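You operate a simulated robot arm through the tools that you are given. There is no shell and no other tool.

The job below is to be done with a simulated robot arm. You get a single attempt, and the scene is never put back.

TASK
Switch the bench strip off, plug in the grey lamp base, fit the tall yellow lamp and light it.
Fine: the yellow plug goes in while the strip is off; strip on again; lamp in before the slider goes up to HIGH; leave the other plugs in and the power box dial off. Where these are worked on the way, their far stop is far enough and under half their travel is too little: switch of the bench strip.

The check looks at the end state, three seconds after you hand in, the way a careful person would. Anything else that was tipped, shoved, dropped, spilled or broken makes it a failure.

THE ROBOT
A 6-joint arm with a two-finger parallel gripper, fixed in place. Base frame: the origin is at the foot of the arm, x ahead of it, y to its left, z up; the work surface is at about z = 860. Readings come in mm, degrees, newtons and seconds.
With the tool pointing down near the work surface it reaches from about 240 to 640 mm from the base axis. Its first joint turns from -66.0 to 66.0 degrees. Payload 2.7 kg.
The tool frame sits at the grasp point between the pads (the TCP): z along the fingers, y along the line on which they close. The tips reach 23 mm beyond it. Largest opening 94 mm; finger width 38, thickness 10; the body of the gripper, 54 by 96 mm, starts 39 mm behind the TCP.
Orientation is that of the tool frame in the base frame, as [roll, pitch, yaw] about the fixed x, y, z axes, in that order (R = Rz(yaw) Ry(pitch) Rx(roll)). With the fingers straight down and closing along the base's y, the tool's x points along the base's -x, its y along +y and its z along -z.

THE INTERFACE
- The arm moves only by the tool move_arm. Its argument "commands" is text: rows parted by semicolons, each of 7 numbers parted by spaces: the turn, a rotation vector about the base's x, y, z in degrees, then the shift along the base's x, y, z in mm, then the opening in per cent of the stroke, from 0 (shut) to 100 (fully open). In form: rx ry rz tx ty tz claw; .... A call has 1 to 20 rows; each row is the pose to reach, as a shift and turn from the pose commanded when the call began. A row lasts 0.2 s, in which the tool goes at most 50 mm and 8.6 degrees; a call with a longer step from one row to the next is refused whole, and so is a gripper value outside its range. A pose out of reach is approached as far as the arm can. The call stops where the force on the tool passes 90 N (or 10 N more than at its start, if that is more) or the arm is blocked; 0.2 s more then pass. The fingers move at their own pace (about 45 mm/s each) and stop on an object; they squeeze with about 28 N. The grip force told is the motor's: it shows also when the fingers shut on nothing. Time passes only in rows, and 0.2 s behind the last, so rows that repeat a pose let the fingers close. It gives the time, the measured TCP pose, the force on the tool (base axes), the opening and the grip force at its end, in the units of the frame above (readings bear some noise), with the torque about the TCP (base axes, N m) and any sound that the robot's microphone picked up.
- Cameras (640 x 400 px; columns grow to the right, rows downward): "scene" is fixed at [76.8, -444.8, 1389.9]; the picture's right is [0.69, -0.73, 0.00], its down [-0.51, -0.49, -0.71] and it looks along [0.51, 0.49, -0.71] (base axes); focal length 214 px, centre (320, 200). "wrist" rides on the gripper at [86, 16, -75] in the tool frame; the picture's right is [-0.18, 0.98, 0.00], its down [-0.58, -0.11, -0.81] and it looks along [-0.79, -0.15, 0.59] (tool axes); focal length 243 px, centre (320, 200). There is no depth. A picture from a camera that has moved, and an enlarged one, comes with that camera's place and axes in the base frame and with its lens.
- snapshot(camera): a new picture of that camera. The clock stands still meanwhile.
- zoom(camera, box): a new picture of the part [left, top, right, bottom] of that camera's present view, enlarged. The clock stands still meanwhile.
- sign_off(): hands the job in; it is judged then, once.

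Nothing tells you positions but the pictures and the camera data. Unless the task says otherwise, let go and move clear before handing in.

The tools are called after "Request:" as a command line: name --argument value ..., lists and objects as JSON in quotes. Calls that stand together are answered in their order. move_arm: Moves the arm, as the interface text tells. Its arguments: {"type":"object","properties":{"commands":{"type":"string"}},"required":["commands"]} The other tools are called the same way: snapshot (camera) takes a picture; zoom (camera, box) takes an enlarged picture of a part of a camera's view; sign_off () hands the job in.

At the start:

```text
time: 0.0
eef_pos: [377.8, -84.5, 1215.2]
orientation: [-179.9, 0.1, 180.0]
ft_force: [1.0, -0.2, 0.3]
moment: [0.0, -0.02, 0.01]
grip_width: 94.2
finger_force: 0.1
```

scene: 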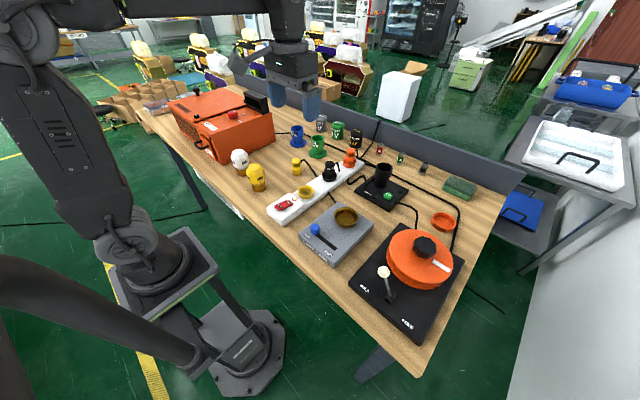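
wrist: 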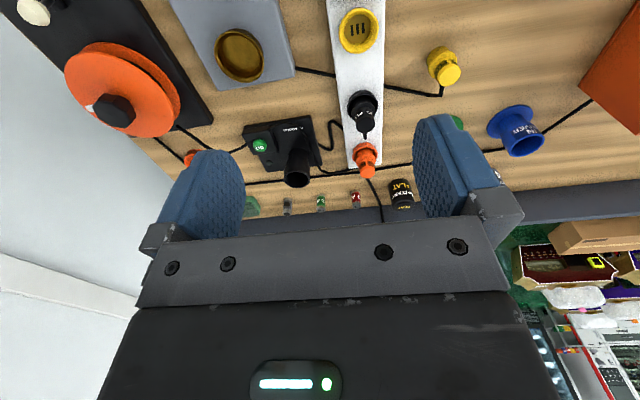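

I see a bench with a white power strip (red rocker, yellow empty socket, black and orange plugs), a grey lamp base with a blue slider, a yellow plug lying nearby, and yellow/white lamps. I will zoom in for detail first.

Request:
zoom --camera "scene" --box '[220, 130, 380, 230]'

Request:
zoom --camera "scene" --box '[260, 160, 420, 260]'

Request:
zoom --camera "scene" --box '[200, 90, 360, 190]'

Request:
zoom --camera "wrist" --box '[240, 0, 480, 150]'

Request:
zoom --camera "scene" --box '[340, 120, 500, 220]'

```text
4.00 times, centred on (300, 180) of scene
camera zoom: at [76.8, -444.8, 1389.9], right [0.69, -0.73, 0.0], down [-0.51, -0.49, -0.71], along [0.51, 0.49, -0.71], focal length 858 px, centre (400, 280)
```

zoom: 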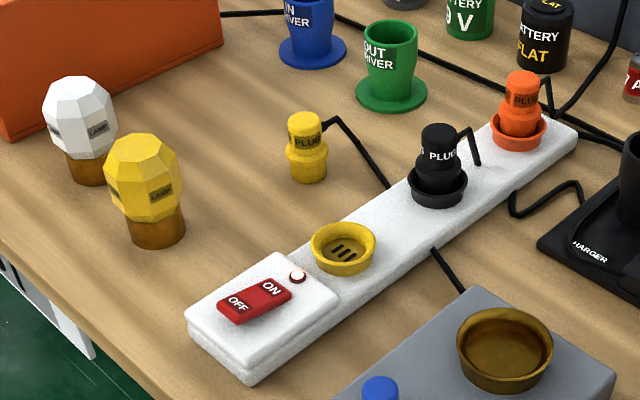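

```text
4.00 times, centred on (340, 210) of scene
camera zoom: at [76.8, -444.8, 1389.9], right [0.69, -0.73, 0.0], down [-0.51, -0.49, -0.71], along [0.51, 0.49, -0.71], focal length 858 px, centre (240, 160)
```

zoom: 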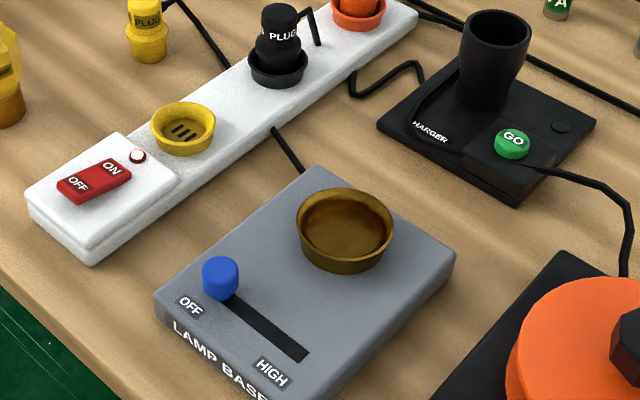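

```text
4.00 times, centred on (280, 140) of scene
camera zoom: at [76.8, -444.8, 1389.9], right [0.69, -0.73, 0.0], down [-0.51, -0.49, -0.71], along [0.51, 0.49, -0.71], focal length 858 px, centre (480, 440)
```

zoom: 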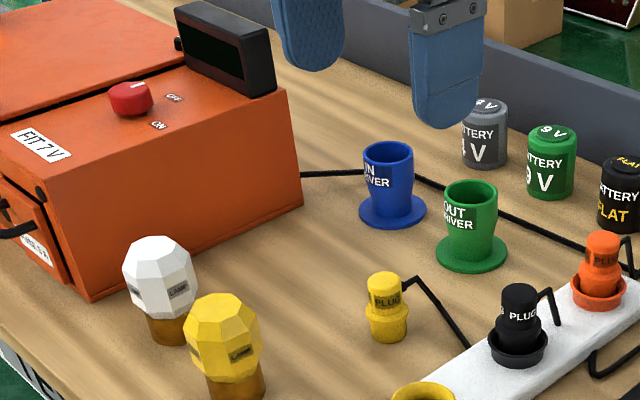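

```text
2.67 times, centred on (360, 75) of wrist
camera zoom: at [290.8, -69.0, 1290.6], right [0.18, 0.98, 0.0], down [0.58, -0.11, 0.81], along [0.79, -0.15, -0.59], focal length 647 px, centre (213, 533)
```

zoom: 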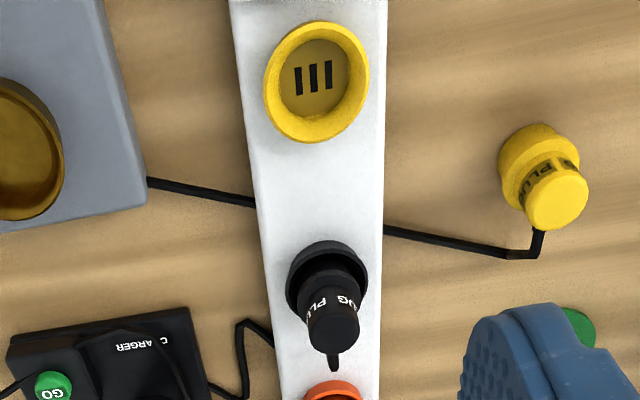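

```text
4.00 times, centred on (420, 170) of scene
camera zoom: at [76.8, -444.8, 1389.9], right [0.69, -0.73, 0.0], down [-0.51, -0.49, -0.71], along [0.51, 0.49, -0.71], focal length 858 px, centre (-80, 320)
```

zoom: 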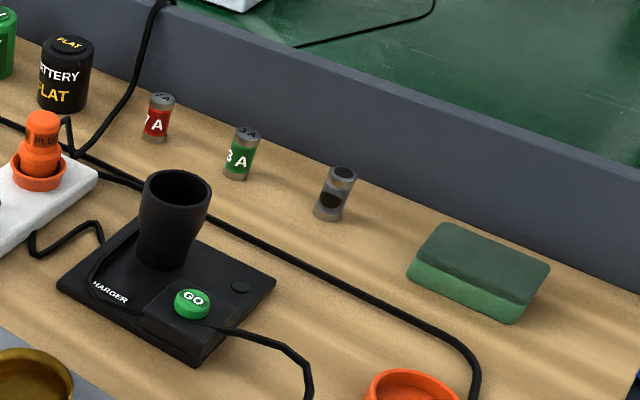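

The yellow socket looks to be near (434,-39,890), the yellow plug near (509,88) with its top around z 921, and the yellow lamp near (356,131). I'll move high up to get wrist views that check these estimates.

Request:
move_arm --commands "0 0 0 -20 40 0 100; 0 0 0 -40 80 0 100; 0 0 0 -60 120 0 100; 0 0 0 -80 160 0 100; 0 0 0 -98 195 0 100; 0 0 0 -98 195 0 100"

Request:
snapshot --camera "wrist"

```text
time: 1.4
eef_pos: [280.5, 108.8, 1214.5]
orientation: [180.0, 0.1, 179.8]
ft_force: [1.3, 0.1, -0.1]
moment: [-0.04, 0.03, 0.04]
grip_width: 94.1
finger_force: 0.0
```

```text
taken
camera wrist: at [193.8, 124.1, 1289.6], right [0.19, 0.98, 0.0], down [0.58, -0.11, 0.81], along [0.79, -0.15, -0.59], focal length 243 px, centre (320, 200)
```

wrist: 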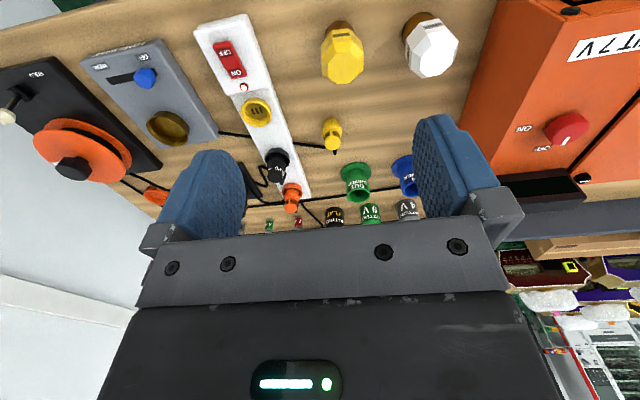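

Good overview: everything is in the wrist view. I'll zoom in on the switch/lamp base, the lamps and the plug to triangulate their positions.

Request:
zoom --camera "wrist" --box '[80, 0, 320, 150]'

Request:
zoom --camera "wrist" --box '[240, 0, 480, 150]'

Request:
zoom --camera "scene" --box '[220, 140, 316, 200]'

Request:
zoom --camera "scene" --box '[260, 180, 356, 240]'

Request:
zoom --camera "scene" --box '[290, 195, 386, 255]'

```text
2.67 times, centred on (200, 75) of wrist
camera zoom: at [193.8, 124.1, 1289.6], right [0.19, 0.98, 0.0], down [0.58, -0.11, 0.81], along [0.79, -0.15, -0.59], focal length 647 px, centre (640, 533)
```

zoom: 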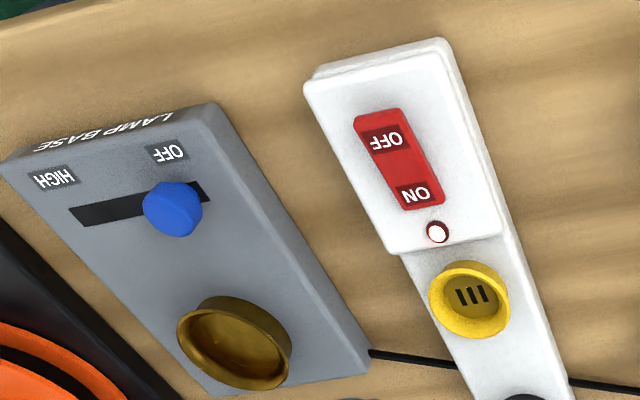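

```text
2.67 times, centred on (360, 75) of wrist
camera zoom: at [193.8, 124.1, 1289.6], right [0.19, 0.98, 0.0], down [0.58, -0.11, 0.81], along [0.79, -0.15, -0.59], focal length 647 px, centre (213, 533)
```

zoom: 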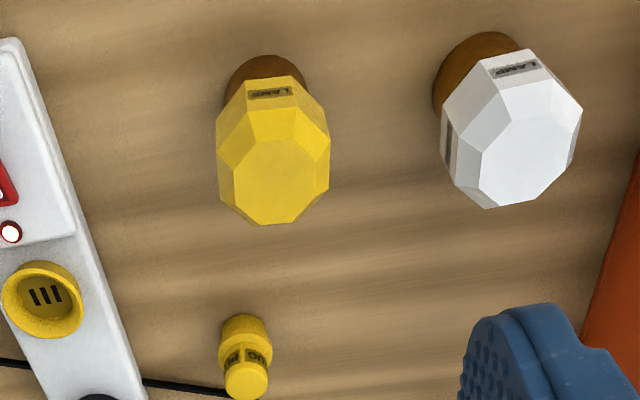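

```text
6.67 times, centred on (268, 170) of scene
camera zoom: at [76.8, -444.8, 1389.9], right [0.69, -0.73, 0.0], down [-0.51, -0.49, -0.71], along [0.51, 0.49, -0.71], focal length 1430 px, centre (667, 400)
```

zoom: 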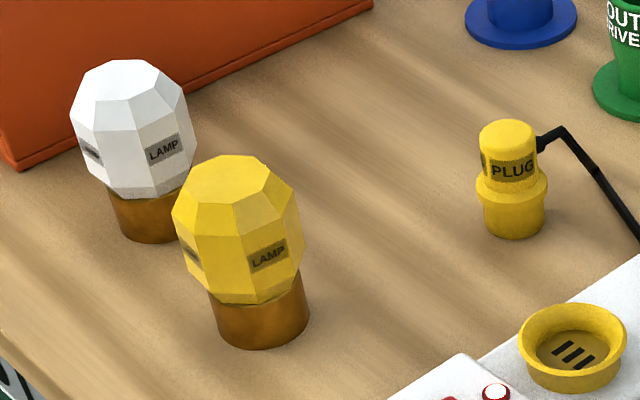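

```text
6.67 times, centred on (308, 210) of scene
camera zoom: at [76.8, -444.8, 1389.9], right [0.69, -0.73, 0.0], down [-0.51, -0.49, -0.71], along [0.51, 0.49, -0.71], focal length 1430 px, centre (400, 133)
```

zoom: 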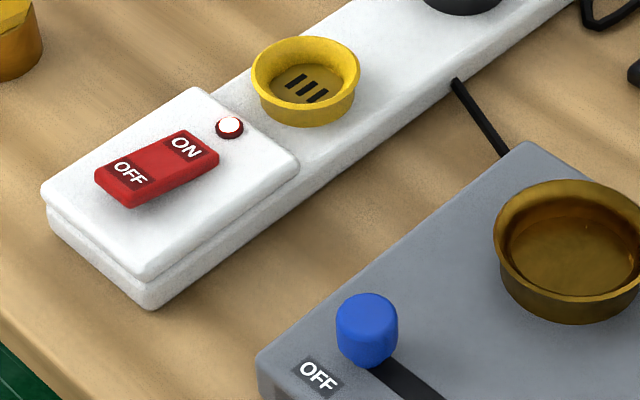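

```text
6.67 times, centred on (338, 225) of scene
camera zoom: at [76.8, -444.8, 1389.9], right [0.69, -0.73, 0.0], down [-0.51, -0.49, -0.71], along [0.51, 0.49, -0.71], focal length 1430 px, centre (200, 33)
```

zoom: 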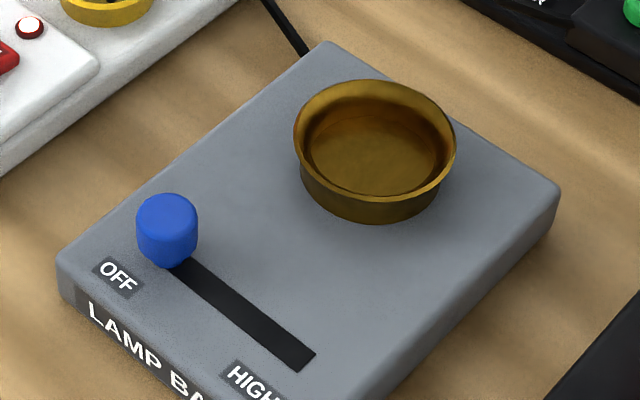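

The rocker is now ON (its OFF end is raised). It spans about x 311–366 at y≈-42, with the OFF end at x≈318, z≈910. I'll close the fingers, move above the OFF end and hover there before pressing.

Request:
move_arm --commands "0 0 0 10 -38 0 0; 0 0 0 20 -76 0 0; 0 0 0 30 -114 -10 0; 0 0 0 37.5 -151 -20 0; 0 0 0 37.5 -151 -65 0; 0 0 0 37.5 -151 -110 0; 0 0 0 37.5 -151 -155 0; 0 0 0 37.5 -151 -200 0; 0 0 0 37.5 -151 -240 0; 0 0 0 37.5 -151 -262 0; 0 0 0 37.5 -151 -262 0"

Request:
zoom --camera "scene" --box '[240, 140, 368, 220]'

Request:
snapshot --camera "wrist"

```text
time: 3.8
eef_pos: [316.9, -42.2, 951.9]
orientation: [180.0, 0.1, 179.9]
ft_force: [0.5, -0.2, -0.4]
moment: [-0.01, 0.01, -0.04]
grip_width: 0.0
finger_force: 27.9
```

```text
5.00 times, centred on (304, 180) of scene
camera zoom: at [76.8, -444.8, 1389.9], right [0.69, -0.73, 0.0], down [-0.51, -0.49, -0.71], along [0.51, 0.49, -0.71], focal length 1072 px, centre (400, 300)
```

zoom: 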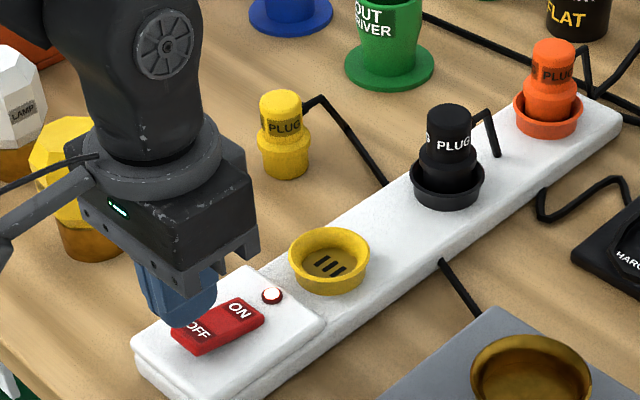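

```text
taken
camera wrist: at [229.9, -26.3, 1027.9], right [0.18, 0.98, 0.0], down [0.58, -0.11, 0.81], along [0.79, -0.15, -0.59], focal length 243 px, centre (320, 200)
```

wrist: 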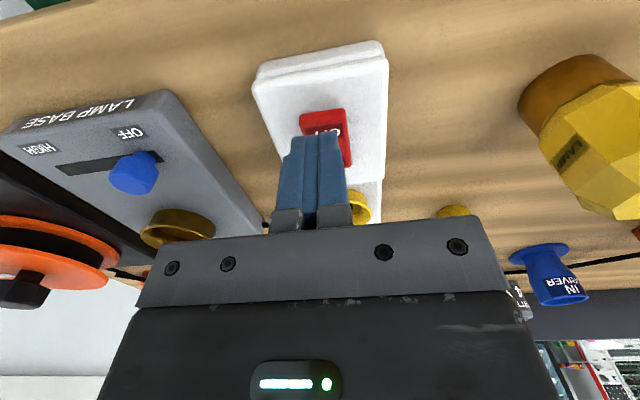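

The fingertips hover right above the OFF end. Now I'll press down in small steps and listen for a click.

Request:
move_arm --commands "0 0 0 0 0 -10 0; 0 0 0 0 0 -16 0; 0 0 0 0 0 -19 0; 0 0 0 0 0 -21 0; 0 0 0 0 0 -23 0; 0 0 0 0 0 -25 0; 0 0 0 0 0 -27 0; 0 0 0 0 0 -28.5 0"

Request:
zoom --camera "scene" --box '[240, 160, 336, 220]'

```text
time: 5.6
eef_pos: [317.4, -40.5, 927.8]
orientation: [180.0, 0.5, 180.0]
ft_force: [-22.1, -2.8, 66.7]
moment: [-0.06, -0.75, -0.14]
grip_width: 0.0
finger_force: 28.5
```

```text
6.67 times, centred on (288, 190) of scene
camera zoom: at [75.5, -444.8, 1390.0], right [0.69, -0.73, 0.0], down [-0.51, -0.49, -0.71], along [0.51, 0.49, -0.71], focal length 1430 px, centre (533, 267)
```

zoom: 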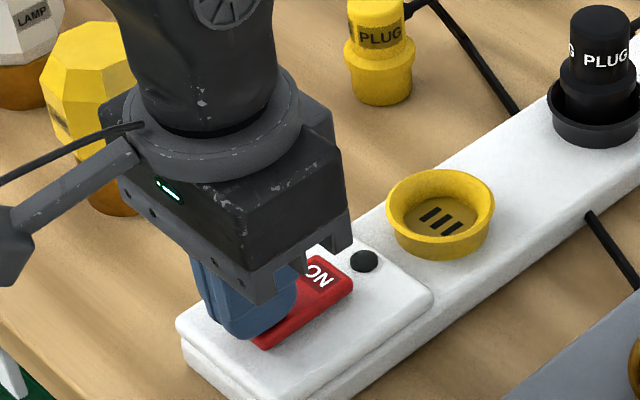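

The indicator went dark, so the rocker seems to have gone over to OFF. I'll lift off and verify.

Request:
move_arm --commands "0 0 0 0 0 20 0; 0 0 0 0 0 60 0; 0 0 0 0 0 110 0; 0 0 0 0 40 150 0; 0 0 0 0 80 180 50; 0 0 0 0 80 180 80"

Request:
zoom --camera "scene" --box '[250, 160, 346, 220]'

Request:
snapshot --camera "wrist"

```text
refused: row 4 steps farther than a row can; nothing moved
```

```text
6.67 times, centred on (298, 190) of scene
camera zoom: at [75.5, -444.8, 1390.0], right [0.69, -0.73, 0.0], down [-0.51, -0.49, -0.71], along [0.51, 0.49, -0.71], focal length 1430 px, centre (467, 267)
```

zoom: 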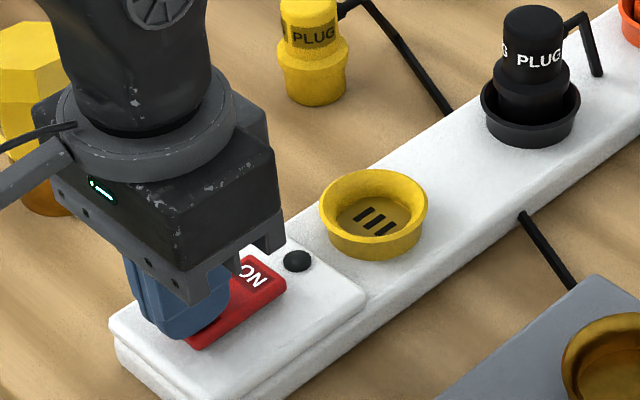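

```text
taken
camera wrist: at [229.7, -25.2, 1002.8], right [0.18, 0.98, 0.0], down [0.58, -0.11, 0.81], along [0.8, -0.15, -0.59], focal length 243 px, centre (320, 200)
```

wrist: 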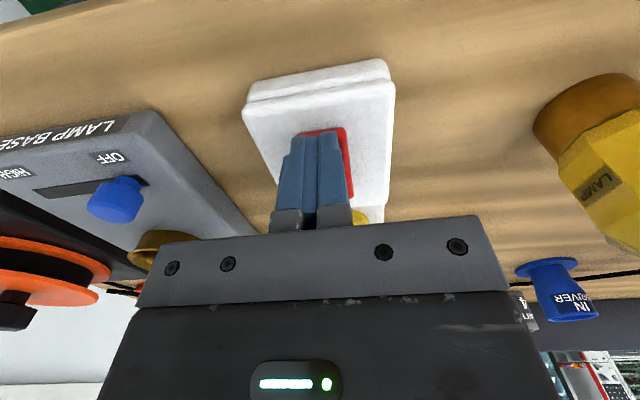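

The step was too long and was refused. I'll lift off again with shorter steps.

Request:
move_arm --commands "0 0 0 0 0 20 0; 0 0 0 0 0 60 0; 0 0 0 0 0 105 0; 0 0 0 0 30 140 0; 0 0 0 0 60 170 50; 0 0 0 0 60 170 80"

Request:
zoom --camera "scene" --box '[250, 160, 346, 220]'

Request:
snapshot --camera "wrist"

```text
time: 7.0
eef_pos: [315.5, 17.2, 1093.5]
orientation: [-179.9, 0.1, 179.9]
ft_force: [-0.4, -1.6, 0.0]
moment: [0.01, -0.01, -0.01]
grip_width: 49.5
finger_force: 0.1
```

```text
6.67 times, centred on (298, 190) of scene
camera zoom: at [76.8, -444.8, 1389.9], right [0.69, -0.73, 0.0], down [-0.51, -0.49, -0.71], along [0.51, 0.49, -0.71], focal length 1430 px, centre (467, 267)
```

zoom: 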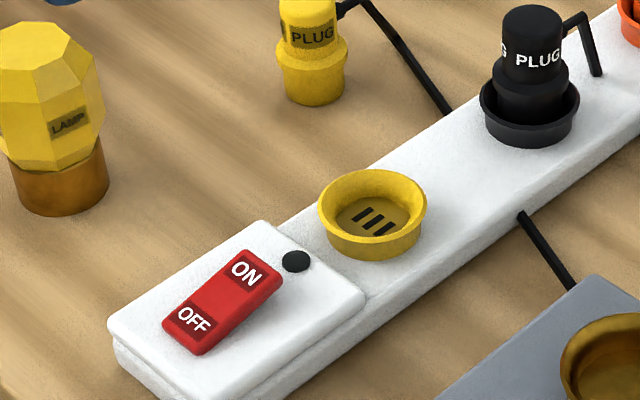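

```text
taken
camera wrist: at [227.8, 33.0, 1170.2], right [0.19, 0.98, 0.0], down [0.58, -0.11, 0.81], along [0.79, -0.15, -0.59], focal length 243 px, centre (320, 200)
```

wrist: 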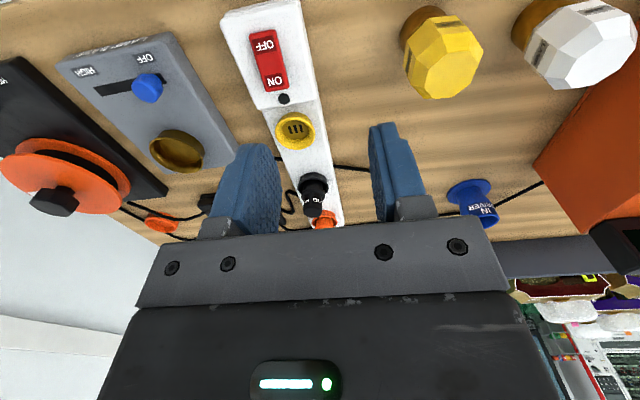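

The strip is off, with the OFF end down and the light dark. Next I move above the yellow plug at about (508,89) to check alignment.

Request:
move_arm --commands "0 0 0 38 14 -10 60; 0 0 0 76 28 -20 60; 0 0 0 115 43 -30 60; 0 0 0 154 58 -60 60; 0 0 0 192 72 -85 60; 0 0 0 192 72 -110 60; 0 0 0 192 72 -110 60"

Request:
snapshot --camera "wrist"

Request:
zoom --camera "scene" --box '[240, 110, 368, 190]'

```text
refused: row 4 steps farther than a row can; nothing moved
```

```text
taken
camera wrist: at [227.8, 33.0, 1170.2], right [0.19, 0.98, 0.0], down [0.58, -0.11, 0.81], along [0.79, -0.15, -0.59], focal length 243 px, centre (320, 200)
```

wrist: 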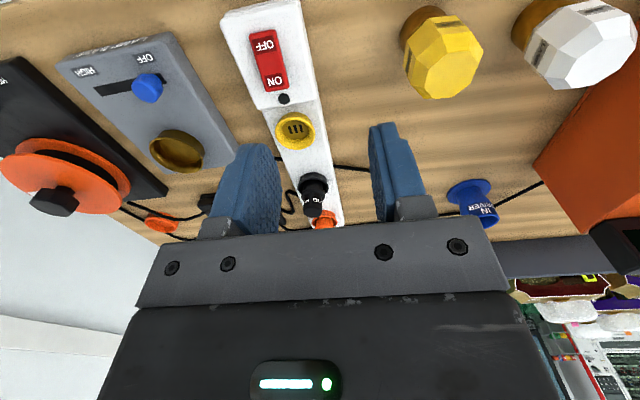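

```text
5.00 times, centred on (304, 150) of scene
camera zoom: at [76.8, -444.8, 1389.9], right [0.69, -0.73, 0.0], down [-0.51, -0.49, -0.71], along [0.51, 0.49, -0.71], focal length 1072 px, centre (400, 450)
```

zoom: 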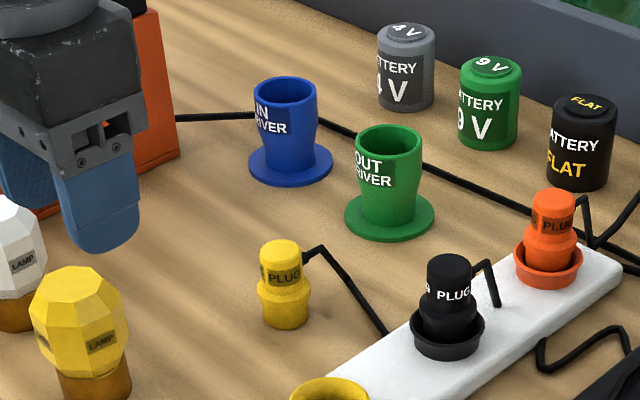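

My step was too long again and nothing moved. I'll repeat the move with shorter steps.

Request:
move_arm --commands "0 0 0 38 14 -10 60; 0 0 0 76 28 -20 60; 0 0 0 114 42 -30 60; 0 0 0 152 56 -45 60; 0 0 0 190 71 -65 60; 0 0 0 191 71 -110 60; 0 0 0 191 71 -110 60"

Request:
snapshot --camera "wrist"

Request:
zoom --camera "scene" --box '[240, 110, 368, 190]'

```text
time: 8.6
eef_pos: [509.4, 89.3, 983.8]
orientation: [-179.9, 0.1, 180.0]
ft_force: [1.3, -0.3, 0.2]
moment: [0.0, -0.01, 0.03]
grip_width: 56.2
finger_force: 0.0
```

```text
taken
camera wrist: at [422.9, 104.9, 1059.1], right [0.18, 0.98, 0.0], down [0.58, -0.11, 0.81], along [0.79, -0.15, -0.59], focal length 243 px, centre (320, 200)
```

wrist: 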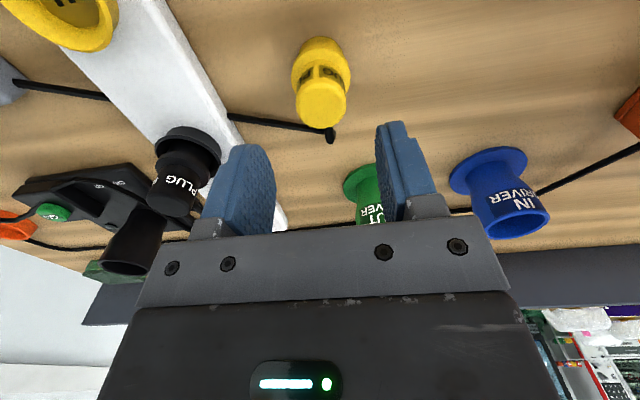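

```text
5.00 times, centred on (304, 150) of scene
camera zoom: at [76.8, -444.8, 1389.9], right [0.69, -0.73, 0.0], down [-0.51, -0.49, -0.71], along [0.51, 0.49, -0.71], focal length 1072 px, centre (400, 450)
```

zoom: 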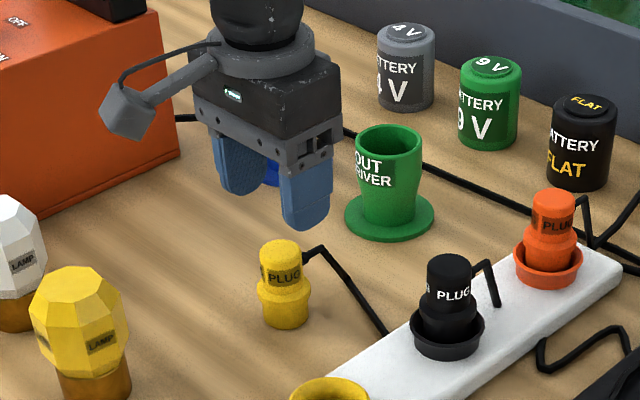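

The plug sits squarely under the open gripper, at about (508.4,89.3). I'll descend so the tips stop just above its flange, then close.

Request:
move_arm --commands "0 0 0 -1 0 -30 60; 0 0 0 -1 0 -52 60; 0 0 0 -1 0 -62 60; 0 0 0 -1 0 -67 60; 0 0 0 -1 0 -67 60; 0 0 0 -1 0 -67 0; 0 0 0 -1 0 -67 0; 0 0 0 -1 0 -67 0; 0 0 0 -1 0 -67 0"

Request:
snapshot --camera "wrist"

Request:
zoom --camera "scene" --box '[250, 130, 346, 190]'

```text
time: 10.6
eef_pos: [506.4, 89.7, 915.8]
orientation: [-180.0, 0.1, -180.0]
ft_force: [-0.4, 0.6, -0.1]
moment: [0.01, 0.01, -0.01]
grip_width: 30.7
finger_force: 28.2
```

```text
taken
camera wrist: at [420.7, 105.3, 992.4], right [0.18, 0.98, 0.0], down [0.58, -0.11, 0.81], along [0.79, -0.15, -0.59], focal length 243 px, centre (320, 200)
```

wrist: 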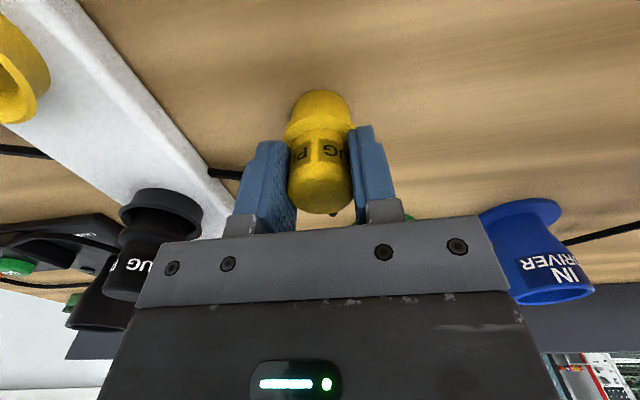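

```text
6.67 times, centred on (298, 160) of scene
camera zoom: at [76.8, -444.8, 1389.9], right [0.69, -0.73, 0.0], down [-0.51, -0.49, -0.71], along [0.51, 0.49, -0.71], focal length 1430 px, centre (467, 467)
```

zoom: 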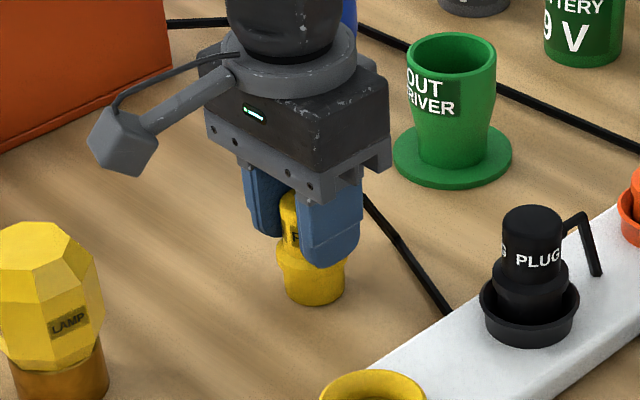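

The plug is gripped (30.7 mm). I lift it, carry it over the yellow socket at about (433,-41.5), and hover to check alignment.

Request:
move_arm --commands "0 0 0 0 0 25 0; 0 0 0 0 0 60 0; 0 0 0 0 0 80 0; 0 0 0 -20 -33 80 0; 0 0 0 -40 -66 80 0; 0 0 0 -58 -99 80 0; 0 0 0 -75 -131 80 0; 0 0 0 -75 -131 65 0; 0 0 0 -75 -131 58 0; 0 0 0 -75 -131 58 0"

Request:
snapshot --camera "wrist"

Request:
zoom --camera "scene" --box '[260, 140, 356, 200]'

```text
time: 12.8
eef_pos: [432.0, -39.9, 975.8]
orientation: [179.9, 0.0, 180.0]
ft_force: [-0.8, 0.4, -0.7]
moment: [-0.02, 0.0, 0.0]
grip_width: 30.4
finger_force: 28.0
```

```text
taken
camera wrist: at [345.1, -24.9, 1051.7], right [0.18, 0.98, 0.0], down [0.58, -0.11, 0.81], along [0.79, -0.15, -0.59], focal length 243 px, centre (320, 200)
```

wrist: 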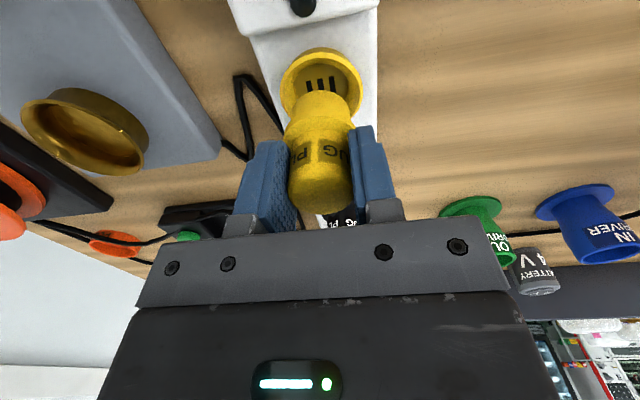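

```text
6.67 times, centred on (308, 170) of scene
camera zoom: at [76.8, -444.8, 1389.9], right [0.69, -0.73, 0.0], down [-0.51, -0.49, -0.71], along [0.51, 0.49, -0.71], focal length 1430 px, centre (400, 400)
```

zoom: 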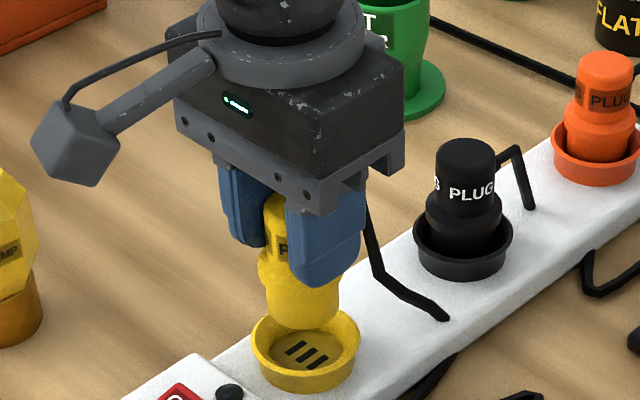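

The plug hovers roughly over the socket. I'll zoom in to refine the socket centre before inserting.

Request:
zoom --camera "wrist" --box '[240, 20, 400, 120]'

```text
4.00 times, centred on (320, 70) of wrist
camera zoom: at [345.1, -24.9, 1051.7], right [0.18, 0.98, 0.0], down [0.58, -0.11, 0.81], along [0.79, -0.15, -0.59], focal length 970 px, centre (320, 720)
```

zoom: 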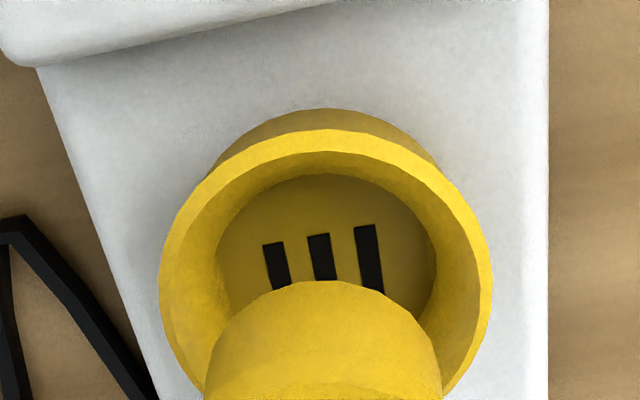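

The socket's centre is about 1.5 mm further in +x and 2 mm further in -y than the plug. I'll correct that and lower in small steps.

Request:
move_arm --commands "0 0 0 1.5 -2.2 -8 0; 0 0 0 1.5 -2.2 -18 0; 0 0 0 1.5 -2.2 -23 0; 0 0 0 1.5 -2.2 -27 0; 0 0 0 1.5 -2.2 -30 0; 0 0 0 1.5 -2.2 -32 0; 0 0 0 1.5 -2.2 -34 0"

Request:
zoom --camera "scene" --box '[260, 140, 356, 200]'

Request:
zoom --camera "wrist" --box '[240, 40, 400, 140]'

```text
time: 14.4
eef_pos: [432.7, -40.7, 942.6]
orientation: [179.8, 0.1, 179.9]
ft_force: [-10.5, 17.7, 19.2]
moment: [0.51, 0.49, -0.01]
grip_width: 30.5
finger_force: 28.0
heard: snap
```

```text
6.67 times, centred on (308, 170) of scene
camera zoom: at [76.3, -444.3, 1390.1], right [0.69, -0.73, 0.0], down [-0.51, -0.49, -0.71], along [0.51, 0.49, -0.71], focal length 1430 px, centre (400, 400)
```

zoom: 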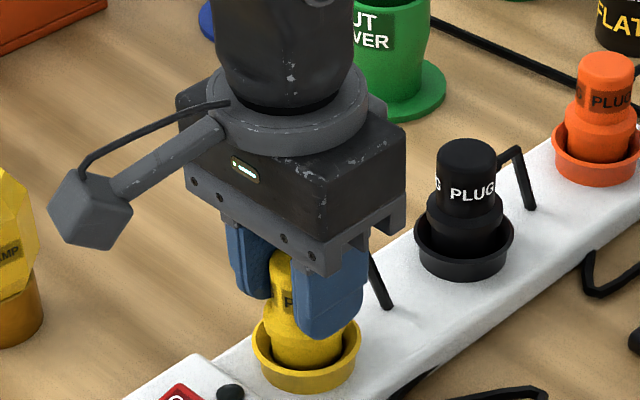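

```text
4.00 times, centred on (320, 90) of wrist
camera zoom: at [345.5, -24.9, 1018.6], right [0.18, 0.98, 0.0], down [0.58, -0.11, 0.81], along [0.79, -0.15, -0.59], focal length 970 px, centre (320, 640)
```

zoom: 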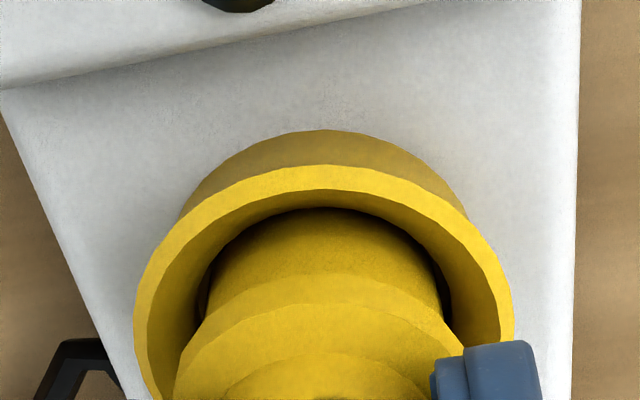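

I heard a snap, and the plug sits at the same depth as the other plugs. I'll relieve the side force, open and lift straight up.

Request:
move_arm --commands "0 0 0 -0.7 1.3 0.5 0; 0 0 0 -0.7 1.3 0.5 55; 0 0 0 -0.7 1.3 0.5 55; 0 0 0 -0.7 1.3 0.5 55; 0 0 0 -0.7 1.3 20 55; 0 0 0 -0.7 1.3 60 55; 0 0 0 -0.7 1.3 105 55; 0 0 0 -40 1.3 130 55; 0 0 0 -80 1.3 150 0; 0 0 0 -80 1.3 150 0"

Request:
zoom --camera "scene" --box '[250, 150, 378, 230]'

Request:
snapshot --camera "wrist"

```text
time: 16.6
eef_pos: [352.3, -42.2, 1090.5]
orientation: [-179.8, 0.0, 179.9]
ft_force: [0.6, -0.6, -0.8]
moment: [-0.01, 0.0, 0.01]
grip_width: 0.0
finger_force: 0.0
```

```text
5.00 times, centred on (314, 190) of scene
camera zoom: at [76.8, -444.8, 1389.9], right [0.69, -0.73, 0.0], down [-0.51, -0.49, -0.71], along [0.51, 0.49, -0.71], focal length 1072 px, centre (350, 250)
```

zoom: 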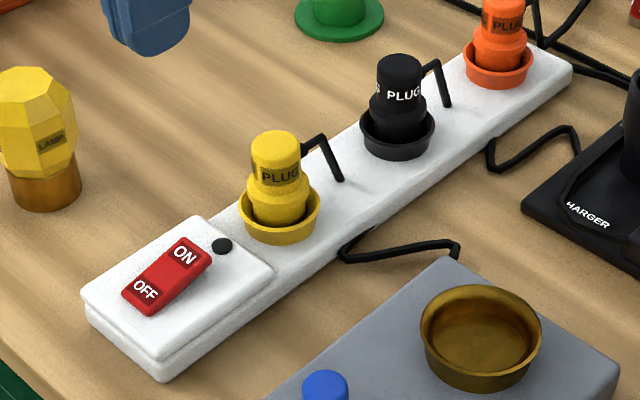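

```text
taken
camera wrist: at [265.8, -26.5, 1165.6], right [0.18, 0.98, 0.0], down [0.58, -0.11, 0.81], along [0.79, -0.15, -0.59], focal length 243 px, centre (320, 200)
```

wrist: 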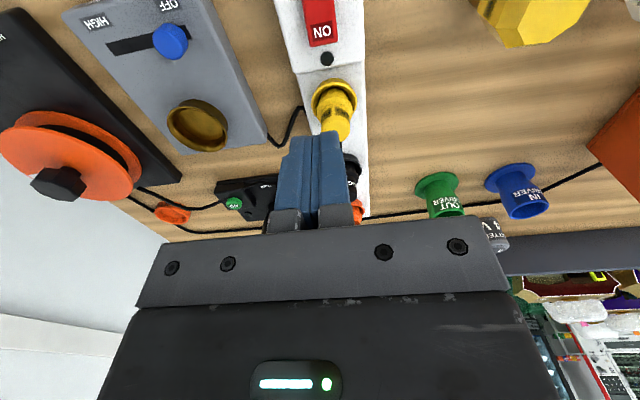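

The plug is in and its cable follows. Next I press the ON end of the rocker (x≈357), which switches the strip back on.

Request:
move_arm --commands "0 0 0 4.5 0 -45 0; 0 0 0 4.5 0 -90 0; 0 0 0 4.5 0 -125 0; 0 0 0 4.5 0 -145 0; 0 0 0 4.5 0 -153 0; 0 0 0 4.5 0 -157 0; 0 0 0 4.5 0 -159 0; 0 0 0 4.5 0 -161 0; 0 0 0 4.5 0 -163 0; 0 0 0 4.5 0 -165 0; 0 0 0 4.5 0 -166.5 0"

Request:
zoom --camera "scene" --box '[250, 160, 346, 220]'

```text
time: 19.0
eef_pos: [360.9, -40.3, 927.2]
orientation: [-180.0, 0.2, -180.0]
ft_force: [-4.2, 3.2, 40.3]
moment: [0.03, 0.86, -0.25]
grip_width: 0.0
finger_force: 27.7
```

```text
6.67 times, centred on (298, 190) of scene
camera zoom: at [76.3, -444.7, 1390.0], right [0.69, -0.73, 0.0], down [-0.51, -0.49, -0.71], along [0.51, 0.49, -0.71], focal length 1430 px, centre (467, 267)
```

zoom: 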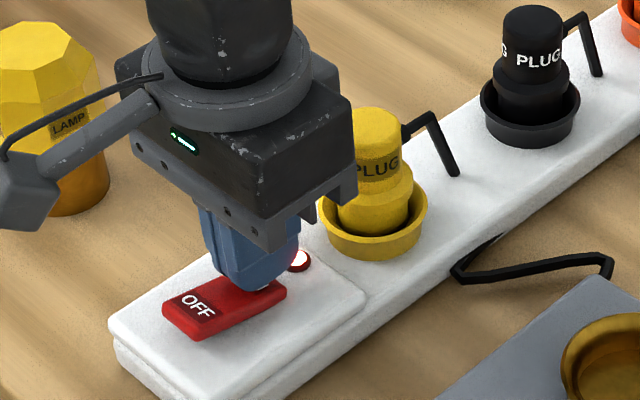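

The indicator is lit again. I retreat upward and check the rocker.

Request:
move_arm --commands "0 0 0 0 0 20 0; 0 0 0 0 0 60 0; 0 0 0 0 0 105 0; 0 0 0 0 20 150 50; 0 0 0 0 60 170 100; 0 0 0 0 60 170 100; 0 0 0 0 60 170 100"

Request:
zoom --camera "scene" --box '[250, 160, 346, 220]'

Request:
snapshot --camera "wrist"

```text
time: 20.6
eef_pos: [359.9, 19.9, 1095.1]
orientation: [180.0, 0.1, 179.9]
ft_force: [-0.4, 0.0, -0.3]
moment: [0.01, 0.02, -0.02]
grip_width: 85.6
finger_force: 0.0
```

```text
6.67 times, centred on (298, 190) of scene
camera zoom: at [76.8, -444.8, 1389.9], right [0.69, -0.73, 0.0], down [-0.51, -0.49, -0.71], along [0.51, 0.49, -0.71], focal length 1430 px, centre (467, 267)
```

zoom: 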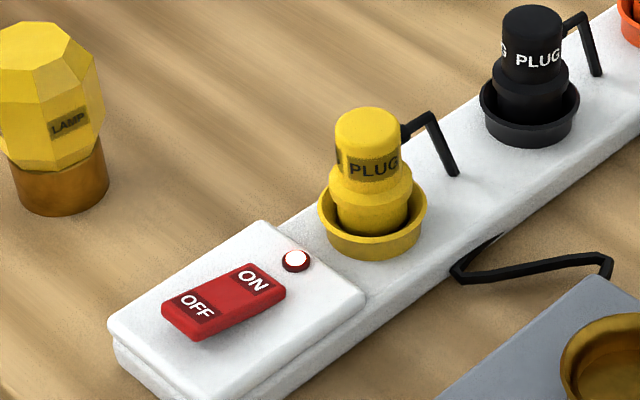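

```text
taken
camera wrist: at [273.6, 35.0, 1170.8], right [0.19, 0.98, 0.0], down [0.58, -0.11, 0.81], along [0.79, -0.15, -0.59], focal length 243 px, centre (320, 200)
```

wrist: 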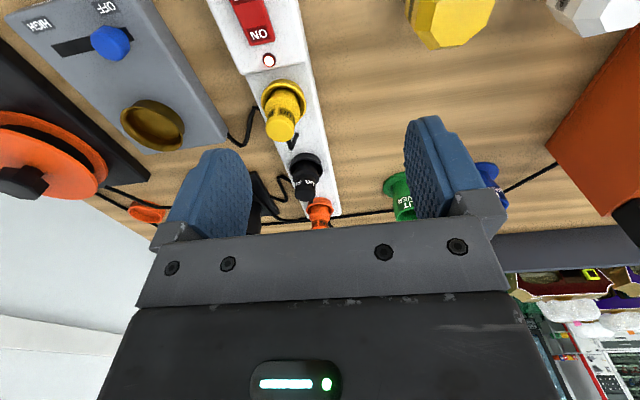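

The strip is back on. Next I go above the yellow lamp at about (357,128) with the gripper fully open and check alignment.

Request:
move_arm --commands "0 0 0 -1 36 0 100; 0 0 0 -2 72 0 100; 0 0 0 -3 108 -10 100; 0 0 0 -3 108 -50 100; 0 0 0 -3 108 -85 100; 0 0 0 -3 108 -85 100"

Request:
snapshot --camera "wrist"

Request:
zoom --camera "scene" --box '[200, 120, 328, 200]'

```text
time: 22.0
eef_pos: [355.4, 126.5, 1010.6]
orientation: [179.8, 0.1, 179.9]
ft_force: [0.2, -0.5, 0.4]
moment: [-0.02, -0.01, 0.0]
grip_width: 94.0
finger_force: 0.0
```

```text
taken
camera wrist: at [267.9, 142.2, 1086.0], right [0.18, 0.98, 0.0], down [0.58, -0.11, 0.81], along [0.79, -0.15, -0.59], focal length 243 px, centre (320, 200)
```

wrist: 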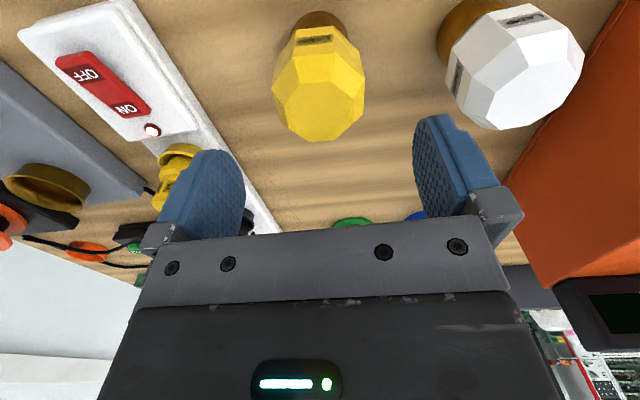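

```text
5.00 times, centred on (264, 160) of scene
camera zoom: at [76.8, -444.8, 1389.9], right [0.69, -0.73, 0.0], down [-0.51, -0.49, -0.71], along [0.51, 0.49, -0.71], focal length 1072 px, centre (600, 400)
```

zoom: 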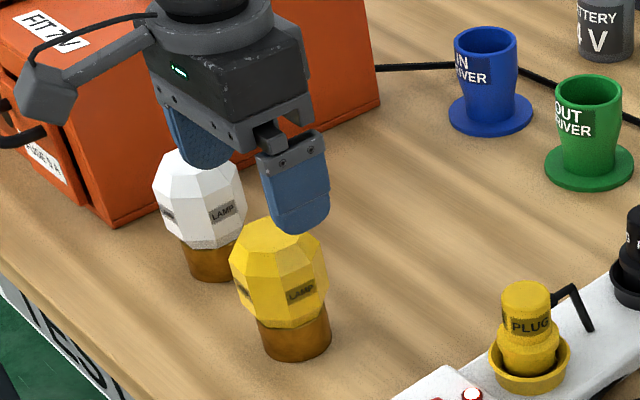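

I'll zoom in on the lamp from the wrist camera to refine its centre and orientation.

Request:
zoom --camera "wrist" --box '[240, 0, 432, 160]'

```text
2.50 times, centred on (336, 80) of wrist
camera zoom: at [267.9, 142.2, 1086.0], right [0.18, 0.98, 0.0], down [0.58, -0.11, 0.81], along [0.79, -0.15, -0.59], focal length 606 px, centre (280, 500)
```

zoom: 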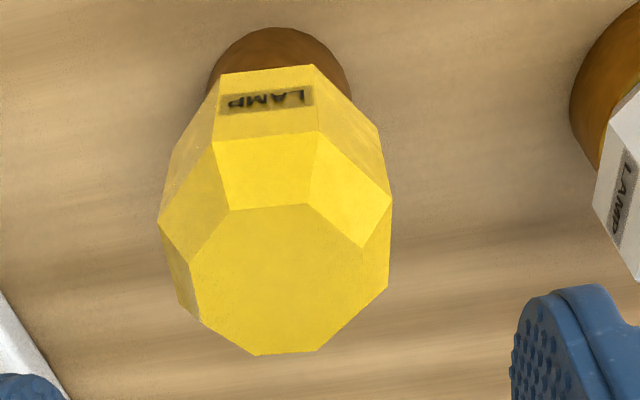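

The lamp centre is at about (356.7,125.5), turned about -5°. I'll turn the gripper to match, descend to mid-globe and close.

Request:
move_arm --commands "0 0 -5 1.5 -1 -10 100; 0 0 -5 1.5 -1 -50 100; 0 0 -5 1.5 -1 -80 100; 0 0 -5 1.5 -1 -94 100; 0 0 -5 1.5 -1 -94 100; 0 0 -5 1.5 -1 -94 0; 0 0 -5 1.5 -1 -94 0; 0 0 -5 1.5 -1 -94 0; 0 0 -5 1.5 -1 -94 0"

Request:
snapshot --camera "wrist"

Request:
zoom --camera "scene" --box '[200, 130, 296, 200]'

```text
time: 24.0
eef_pos: [357.4, 123.8, 916.6]
orientation: [-180.0, 0.1, 175.0]
ft_force: [-0.7, 0.3, 0.3]
moment: [-0.02, -0.06, 0.03]
grip_width: 61.2
finger_force: 27.8
```

```text
taken
camera wrist: at [272.1, 147.5, 992.6], right [0.27, 0.96, 0.0], down [0.57, -0.16, 0.81], along [0.78, -0.22, -0.59], focal length 243 px, centre (320, 200)
```

wrist: 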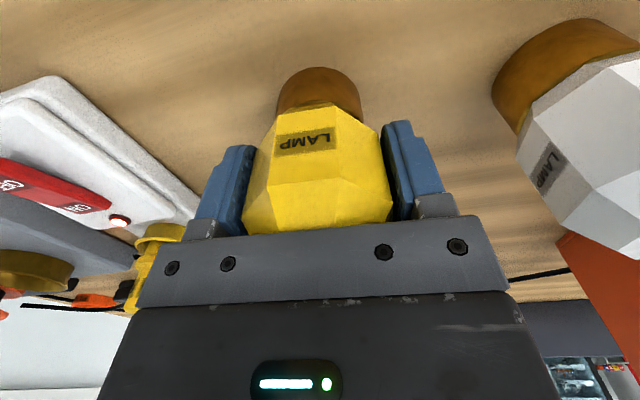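

```text
5.71 times, centred on (248, 165) of scene
camera zoom: at [76.8, -444.8, 1389.9], right [0.69, -0.73, 0.0], down [-0.51, -0.49, -0.71], along [0.51, 0.49, -0.71], focal length 1226 px, centre (731, 400)
```

zoom: 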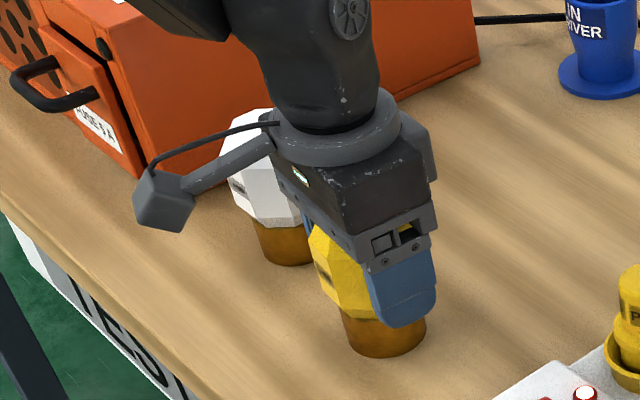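

The lamp is gripped (61 mm). I lift it well clear and carry it over the lamp-base socket near (429,-216).

Request:
move_arm --commands "0 0 0 0 0 20 0; 0 0 0 0 0 60 0; 0 0 0 0 0 100 0; 0 0 0 0 0 130 0; 0 0 0 9 -42 130 0; 0 0 0 18 -85 130 0; 0 0 0 27 -127 130 0; 0 0 0 36 -170 130 0; 0 0 0 45 -212 130 0; 0 0 0 54 -255 130 0; 0 0 0 63 -297 130 0; 0 0 0 71 -340 130 0; 0 0 0 71 -340 110 0; 0 0 0 71 -340 85 0; 0 0 0 71 -340 85 0"

Request:
snapshot --camera "wrist"

Request:
zoom --camera "scene" --box '[290, 160, 418, 240]'

```text
time: 27.2
eef_pos: [426.3, -213.6, 999.0]
orientation: [179.9, 0.1, 175.1]
ft_force: [-0.2, -0.3, -2.0]
moment: [-0.04, -0.02, -0.01]
grip_width: 61.7
finger_force: 28.2
```

```text
taken
camera wrist: at [342.2, -190.9, 1074.2], right [0.27, 0.96, 0.0], down [0.57, -0.16, 0.81], along [0.78, -0.22, -0.59], focal length 243 px, centre (320, 200)
```

wrist: 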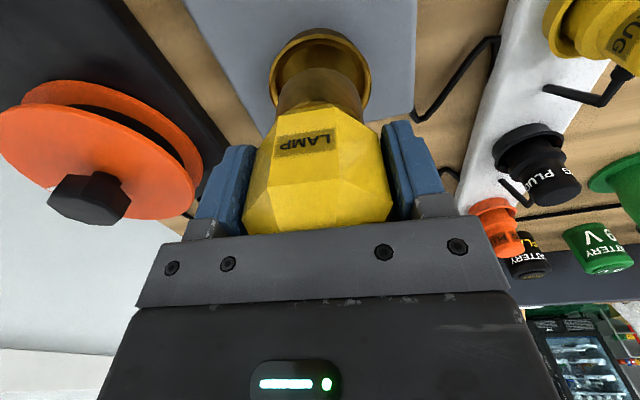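

```text
5.00 times, centred on (354, 200) of scene
camera zoom: at [76.8, -444.8, 1389.9], right [0.69, -0.73, 0.0], down [-0.51, -0.49, -0.71], along [0.51, 0.49, -0.71], focal length 1072 px, centre (150, 200)
```

zoom: 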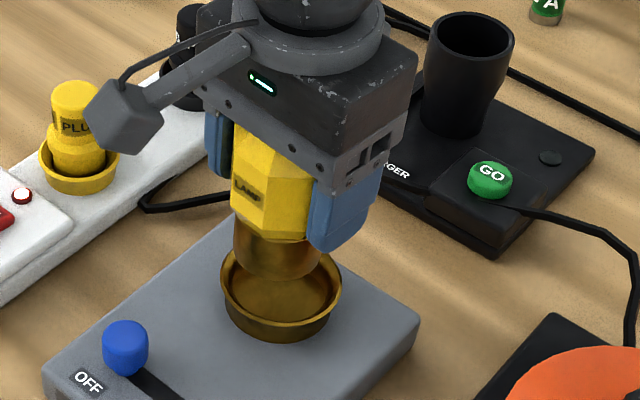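

Request:
zoom --camera "wrist" --box '[240, 10, 400, 110]'

```text
4.00 times, centred on (320, 60) of wrist
camera zoom: at [342.2, -190.9, 1074.2], right [0.27, 0.96, 0.0], down [0.57, -0.16, 0.81], along [0.78, -0.22, -0.59], focal length 970 px, centre (320, 760)
```

zoom: 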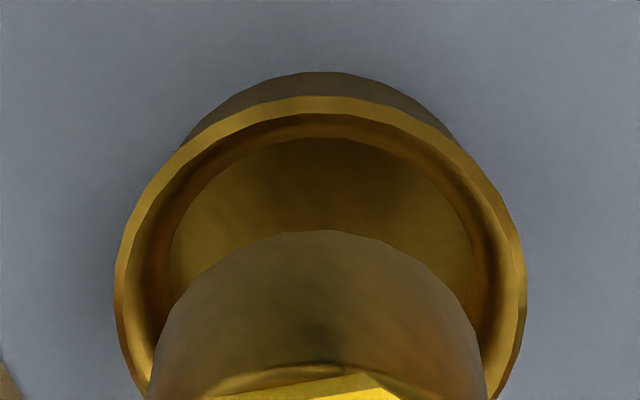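

Both views put the socket centre about 5 mm further in +x and 1 mm further in -y than the lamp. I'll correct that and lower in steps while watching the force.

Request:
move_arm --commands "0 0 0 4.7 -1.3 -10 0; 0 0 0 4.7 -1.3 -25 0; 0 0 0 4.7 -1.3 -33 0; 0 0 0 4.7 -1.3 -38 0; 0 0 0 4.7 -1.3 -41 0; 0 0 0 4.7 -1.3 -43 0"

Request:
zoom --camera "scene" --box '[290, 160, 418, 240]'

Request:
zoom --camera "wrist" --box '[240, 30, 400, 130]'

```text
time: 28.6
eef_pos: [432.2, -215.5, 957.5]
orientation: [179.9, 0.0, 174.9]
ft_force: [-0.5, -0.5, -1.8]
moment: [0.05, 0.01, 0.04]
grip_width: 61.3
finger_force: 28.0
```

```text
5.00 times, centred on (354, 200) of scene
camera zoom: at [76.8, -444.8, 1389.9], right [0.69, -0.73, 0.0], down [-0.51, -0.49, -0.71], along [0.51, 0.49, -0.71], focal length 1072 px, centre (150, 200)
```

zoom: 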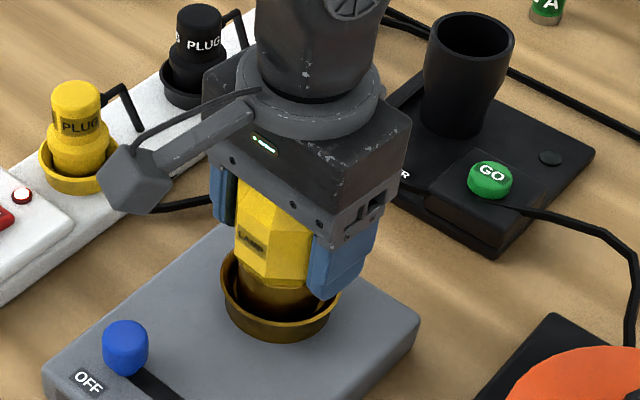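

```text
4.00 times, centred on (320, 80) of wrist
camera zoom: at [346.8, -192.6, 1033.8], right [0.27, 0.96, 0.0], down [0.57, -0.16, 0.81], along [0.78, -0.22, -0.59], focal length 970 px, centre (320, 680)
```

zoom: 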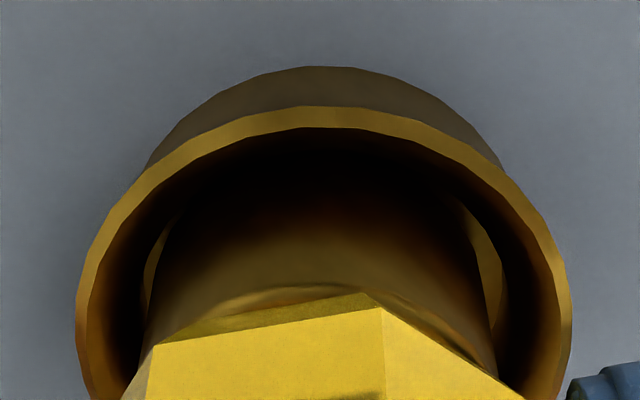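

The lamp base is inside the ring and not touching yet. I'll continue down gently.

Request:
move_arm --commands "0 0 0 0 0 -2 0; 0 0 0 0 0 -4 0; 0 0 0 0 0 -5.5 0; 0 0 0 0 0 -7 0; 0 0 0 0 0 -8 0; 0 0 0 0 0 -9 0"

Request:
zoom --camera "scene" --box '[290, 160, 418, 240]'

```text
time: 30.0
eef_pos: [432.6, -215.1, 949.7]
orientation: [179.9, 0.2, 175.0]
ft_force: [-7.0, 4.3, 21.6]
moment: [0.27, 0.54, -0.09]
grip_width: 61.4
finger_force: 28.5
```

```text
5.00 times, centred on (354, 200) of scene
camera zoom: at [76.4, -444.5, 1390.0], right [0.69, -0.73, 0.0], down [-0.51, -0.49, -0.71], along [0.51, 0.49, -0.71], focal length 1072 px, centre (150, 200)
```

zoom: 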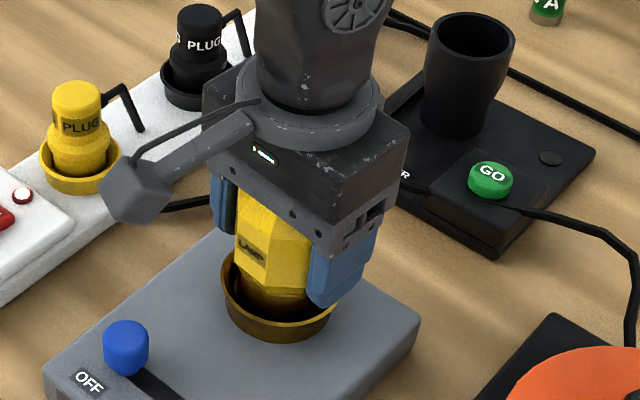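

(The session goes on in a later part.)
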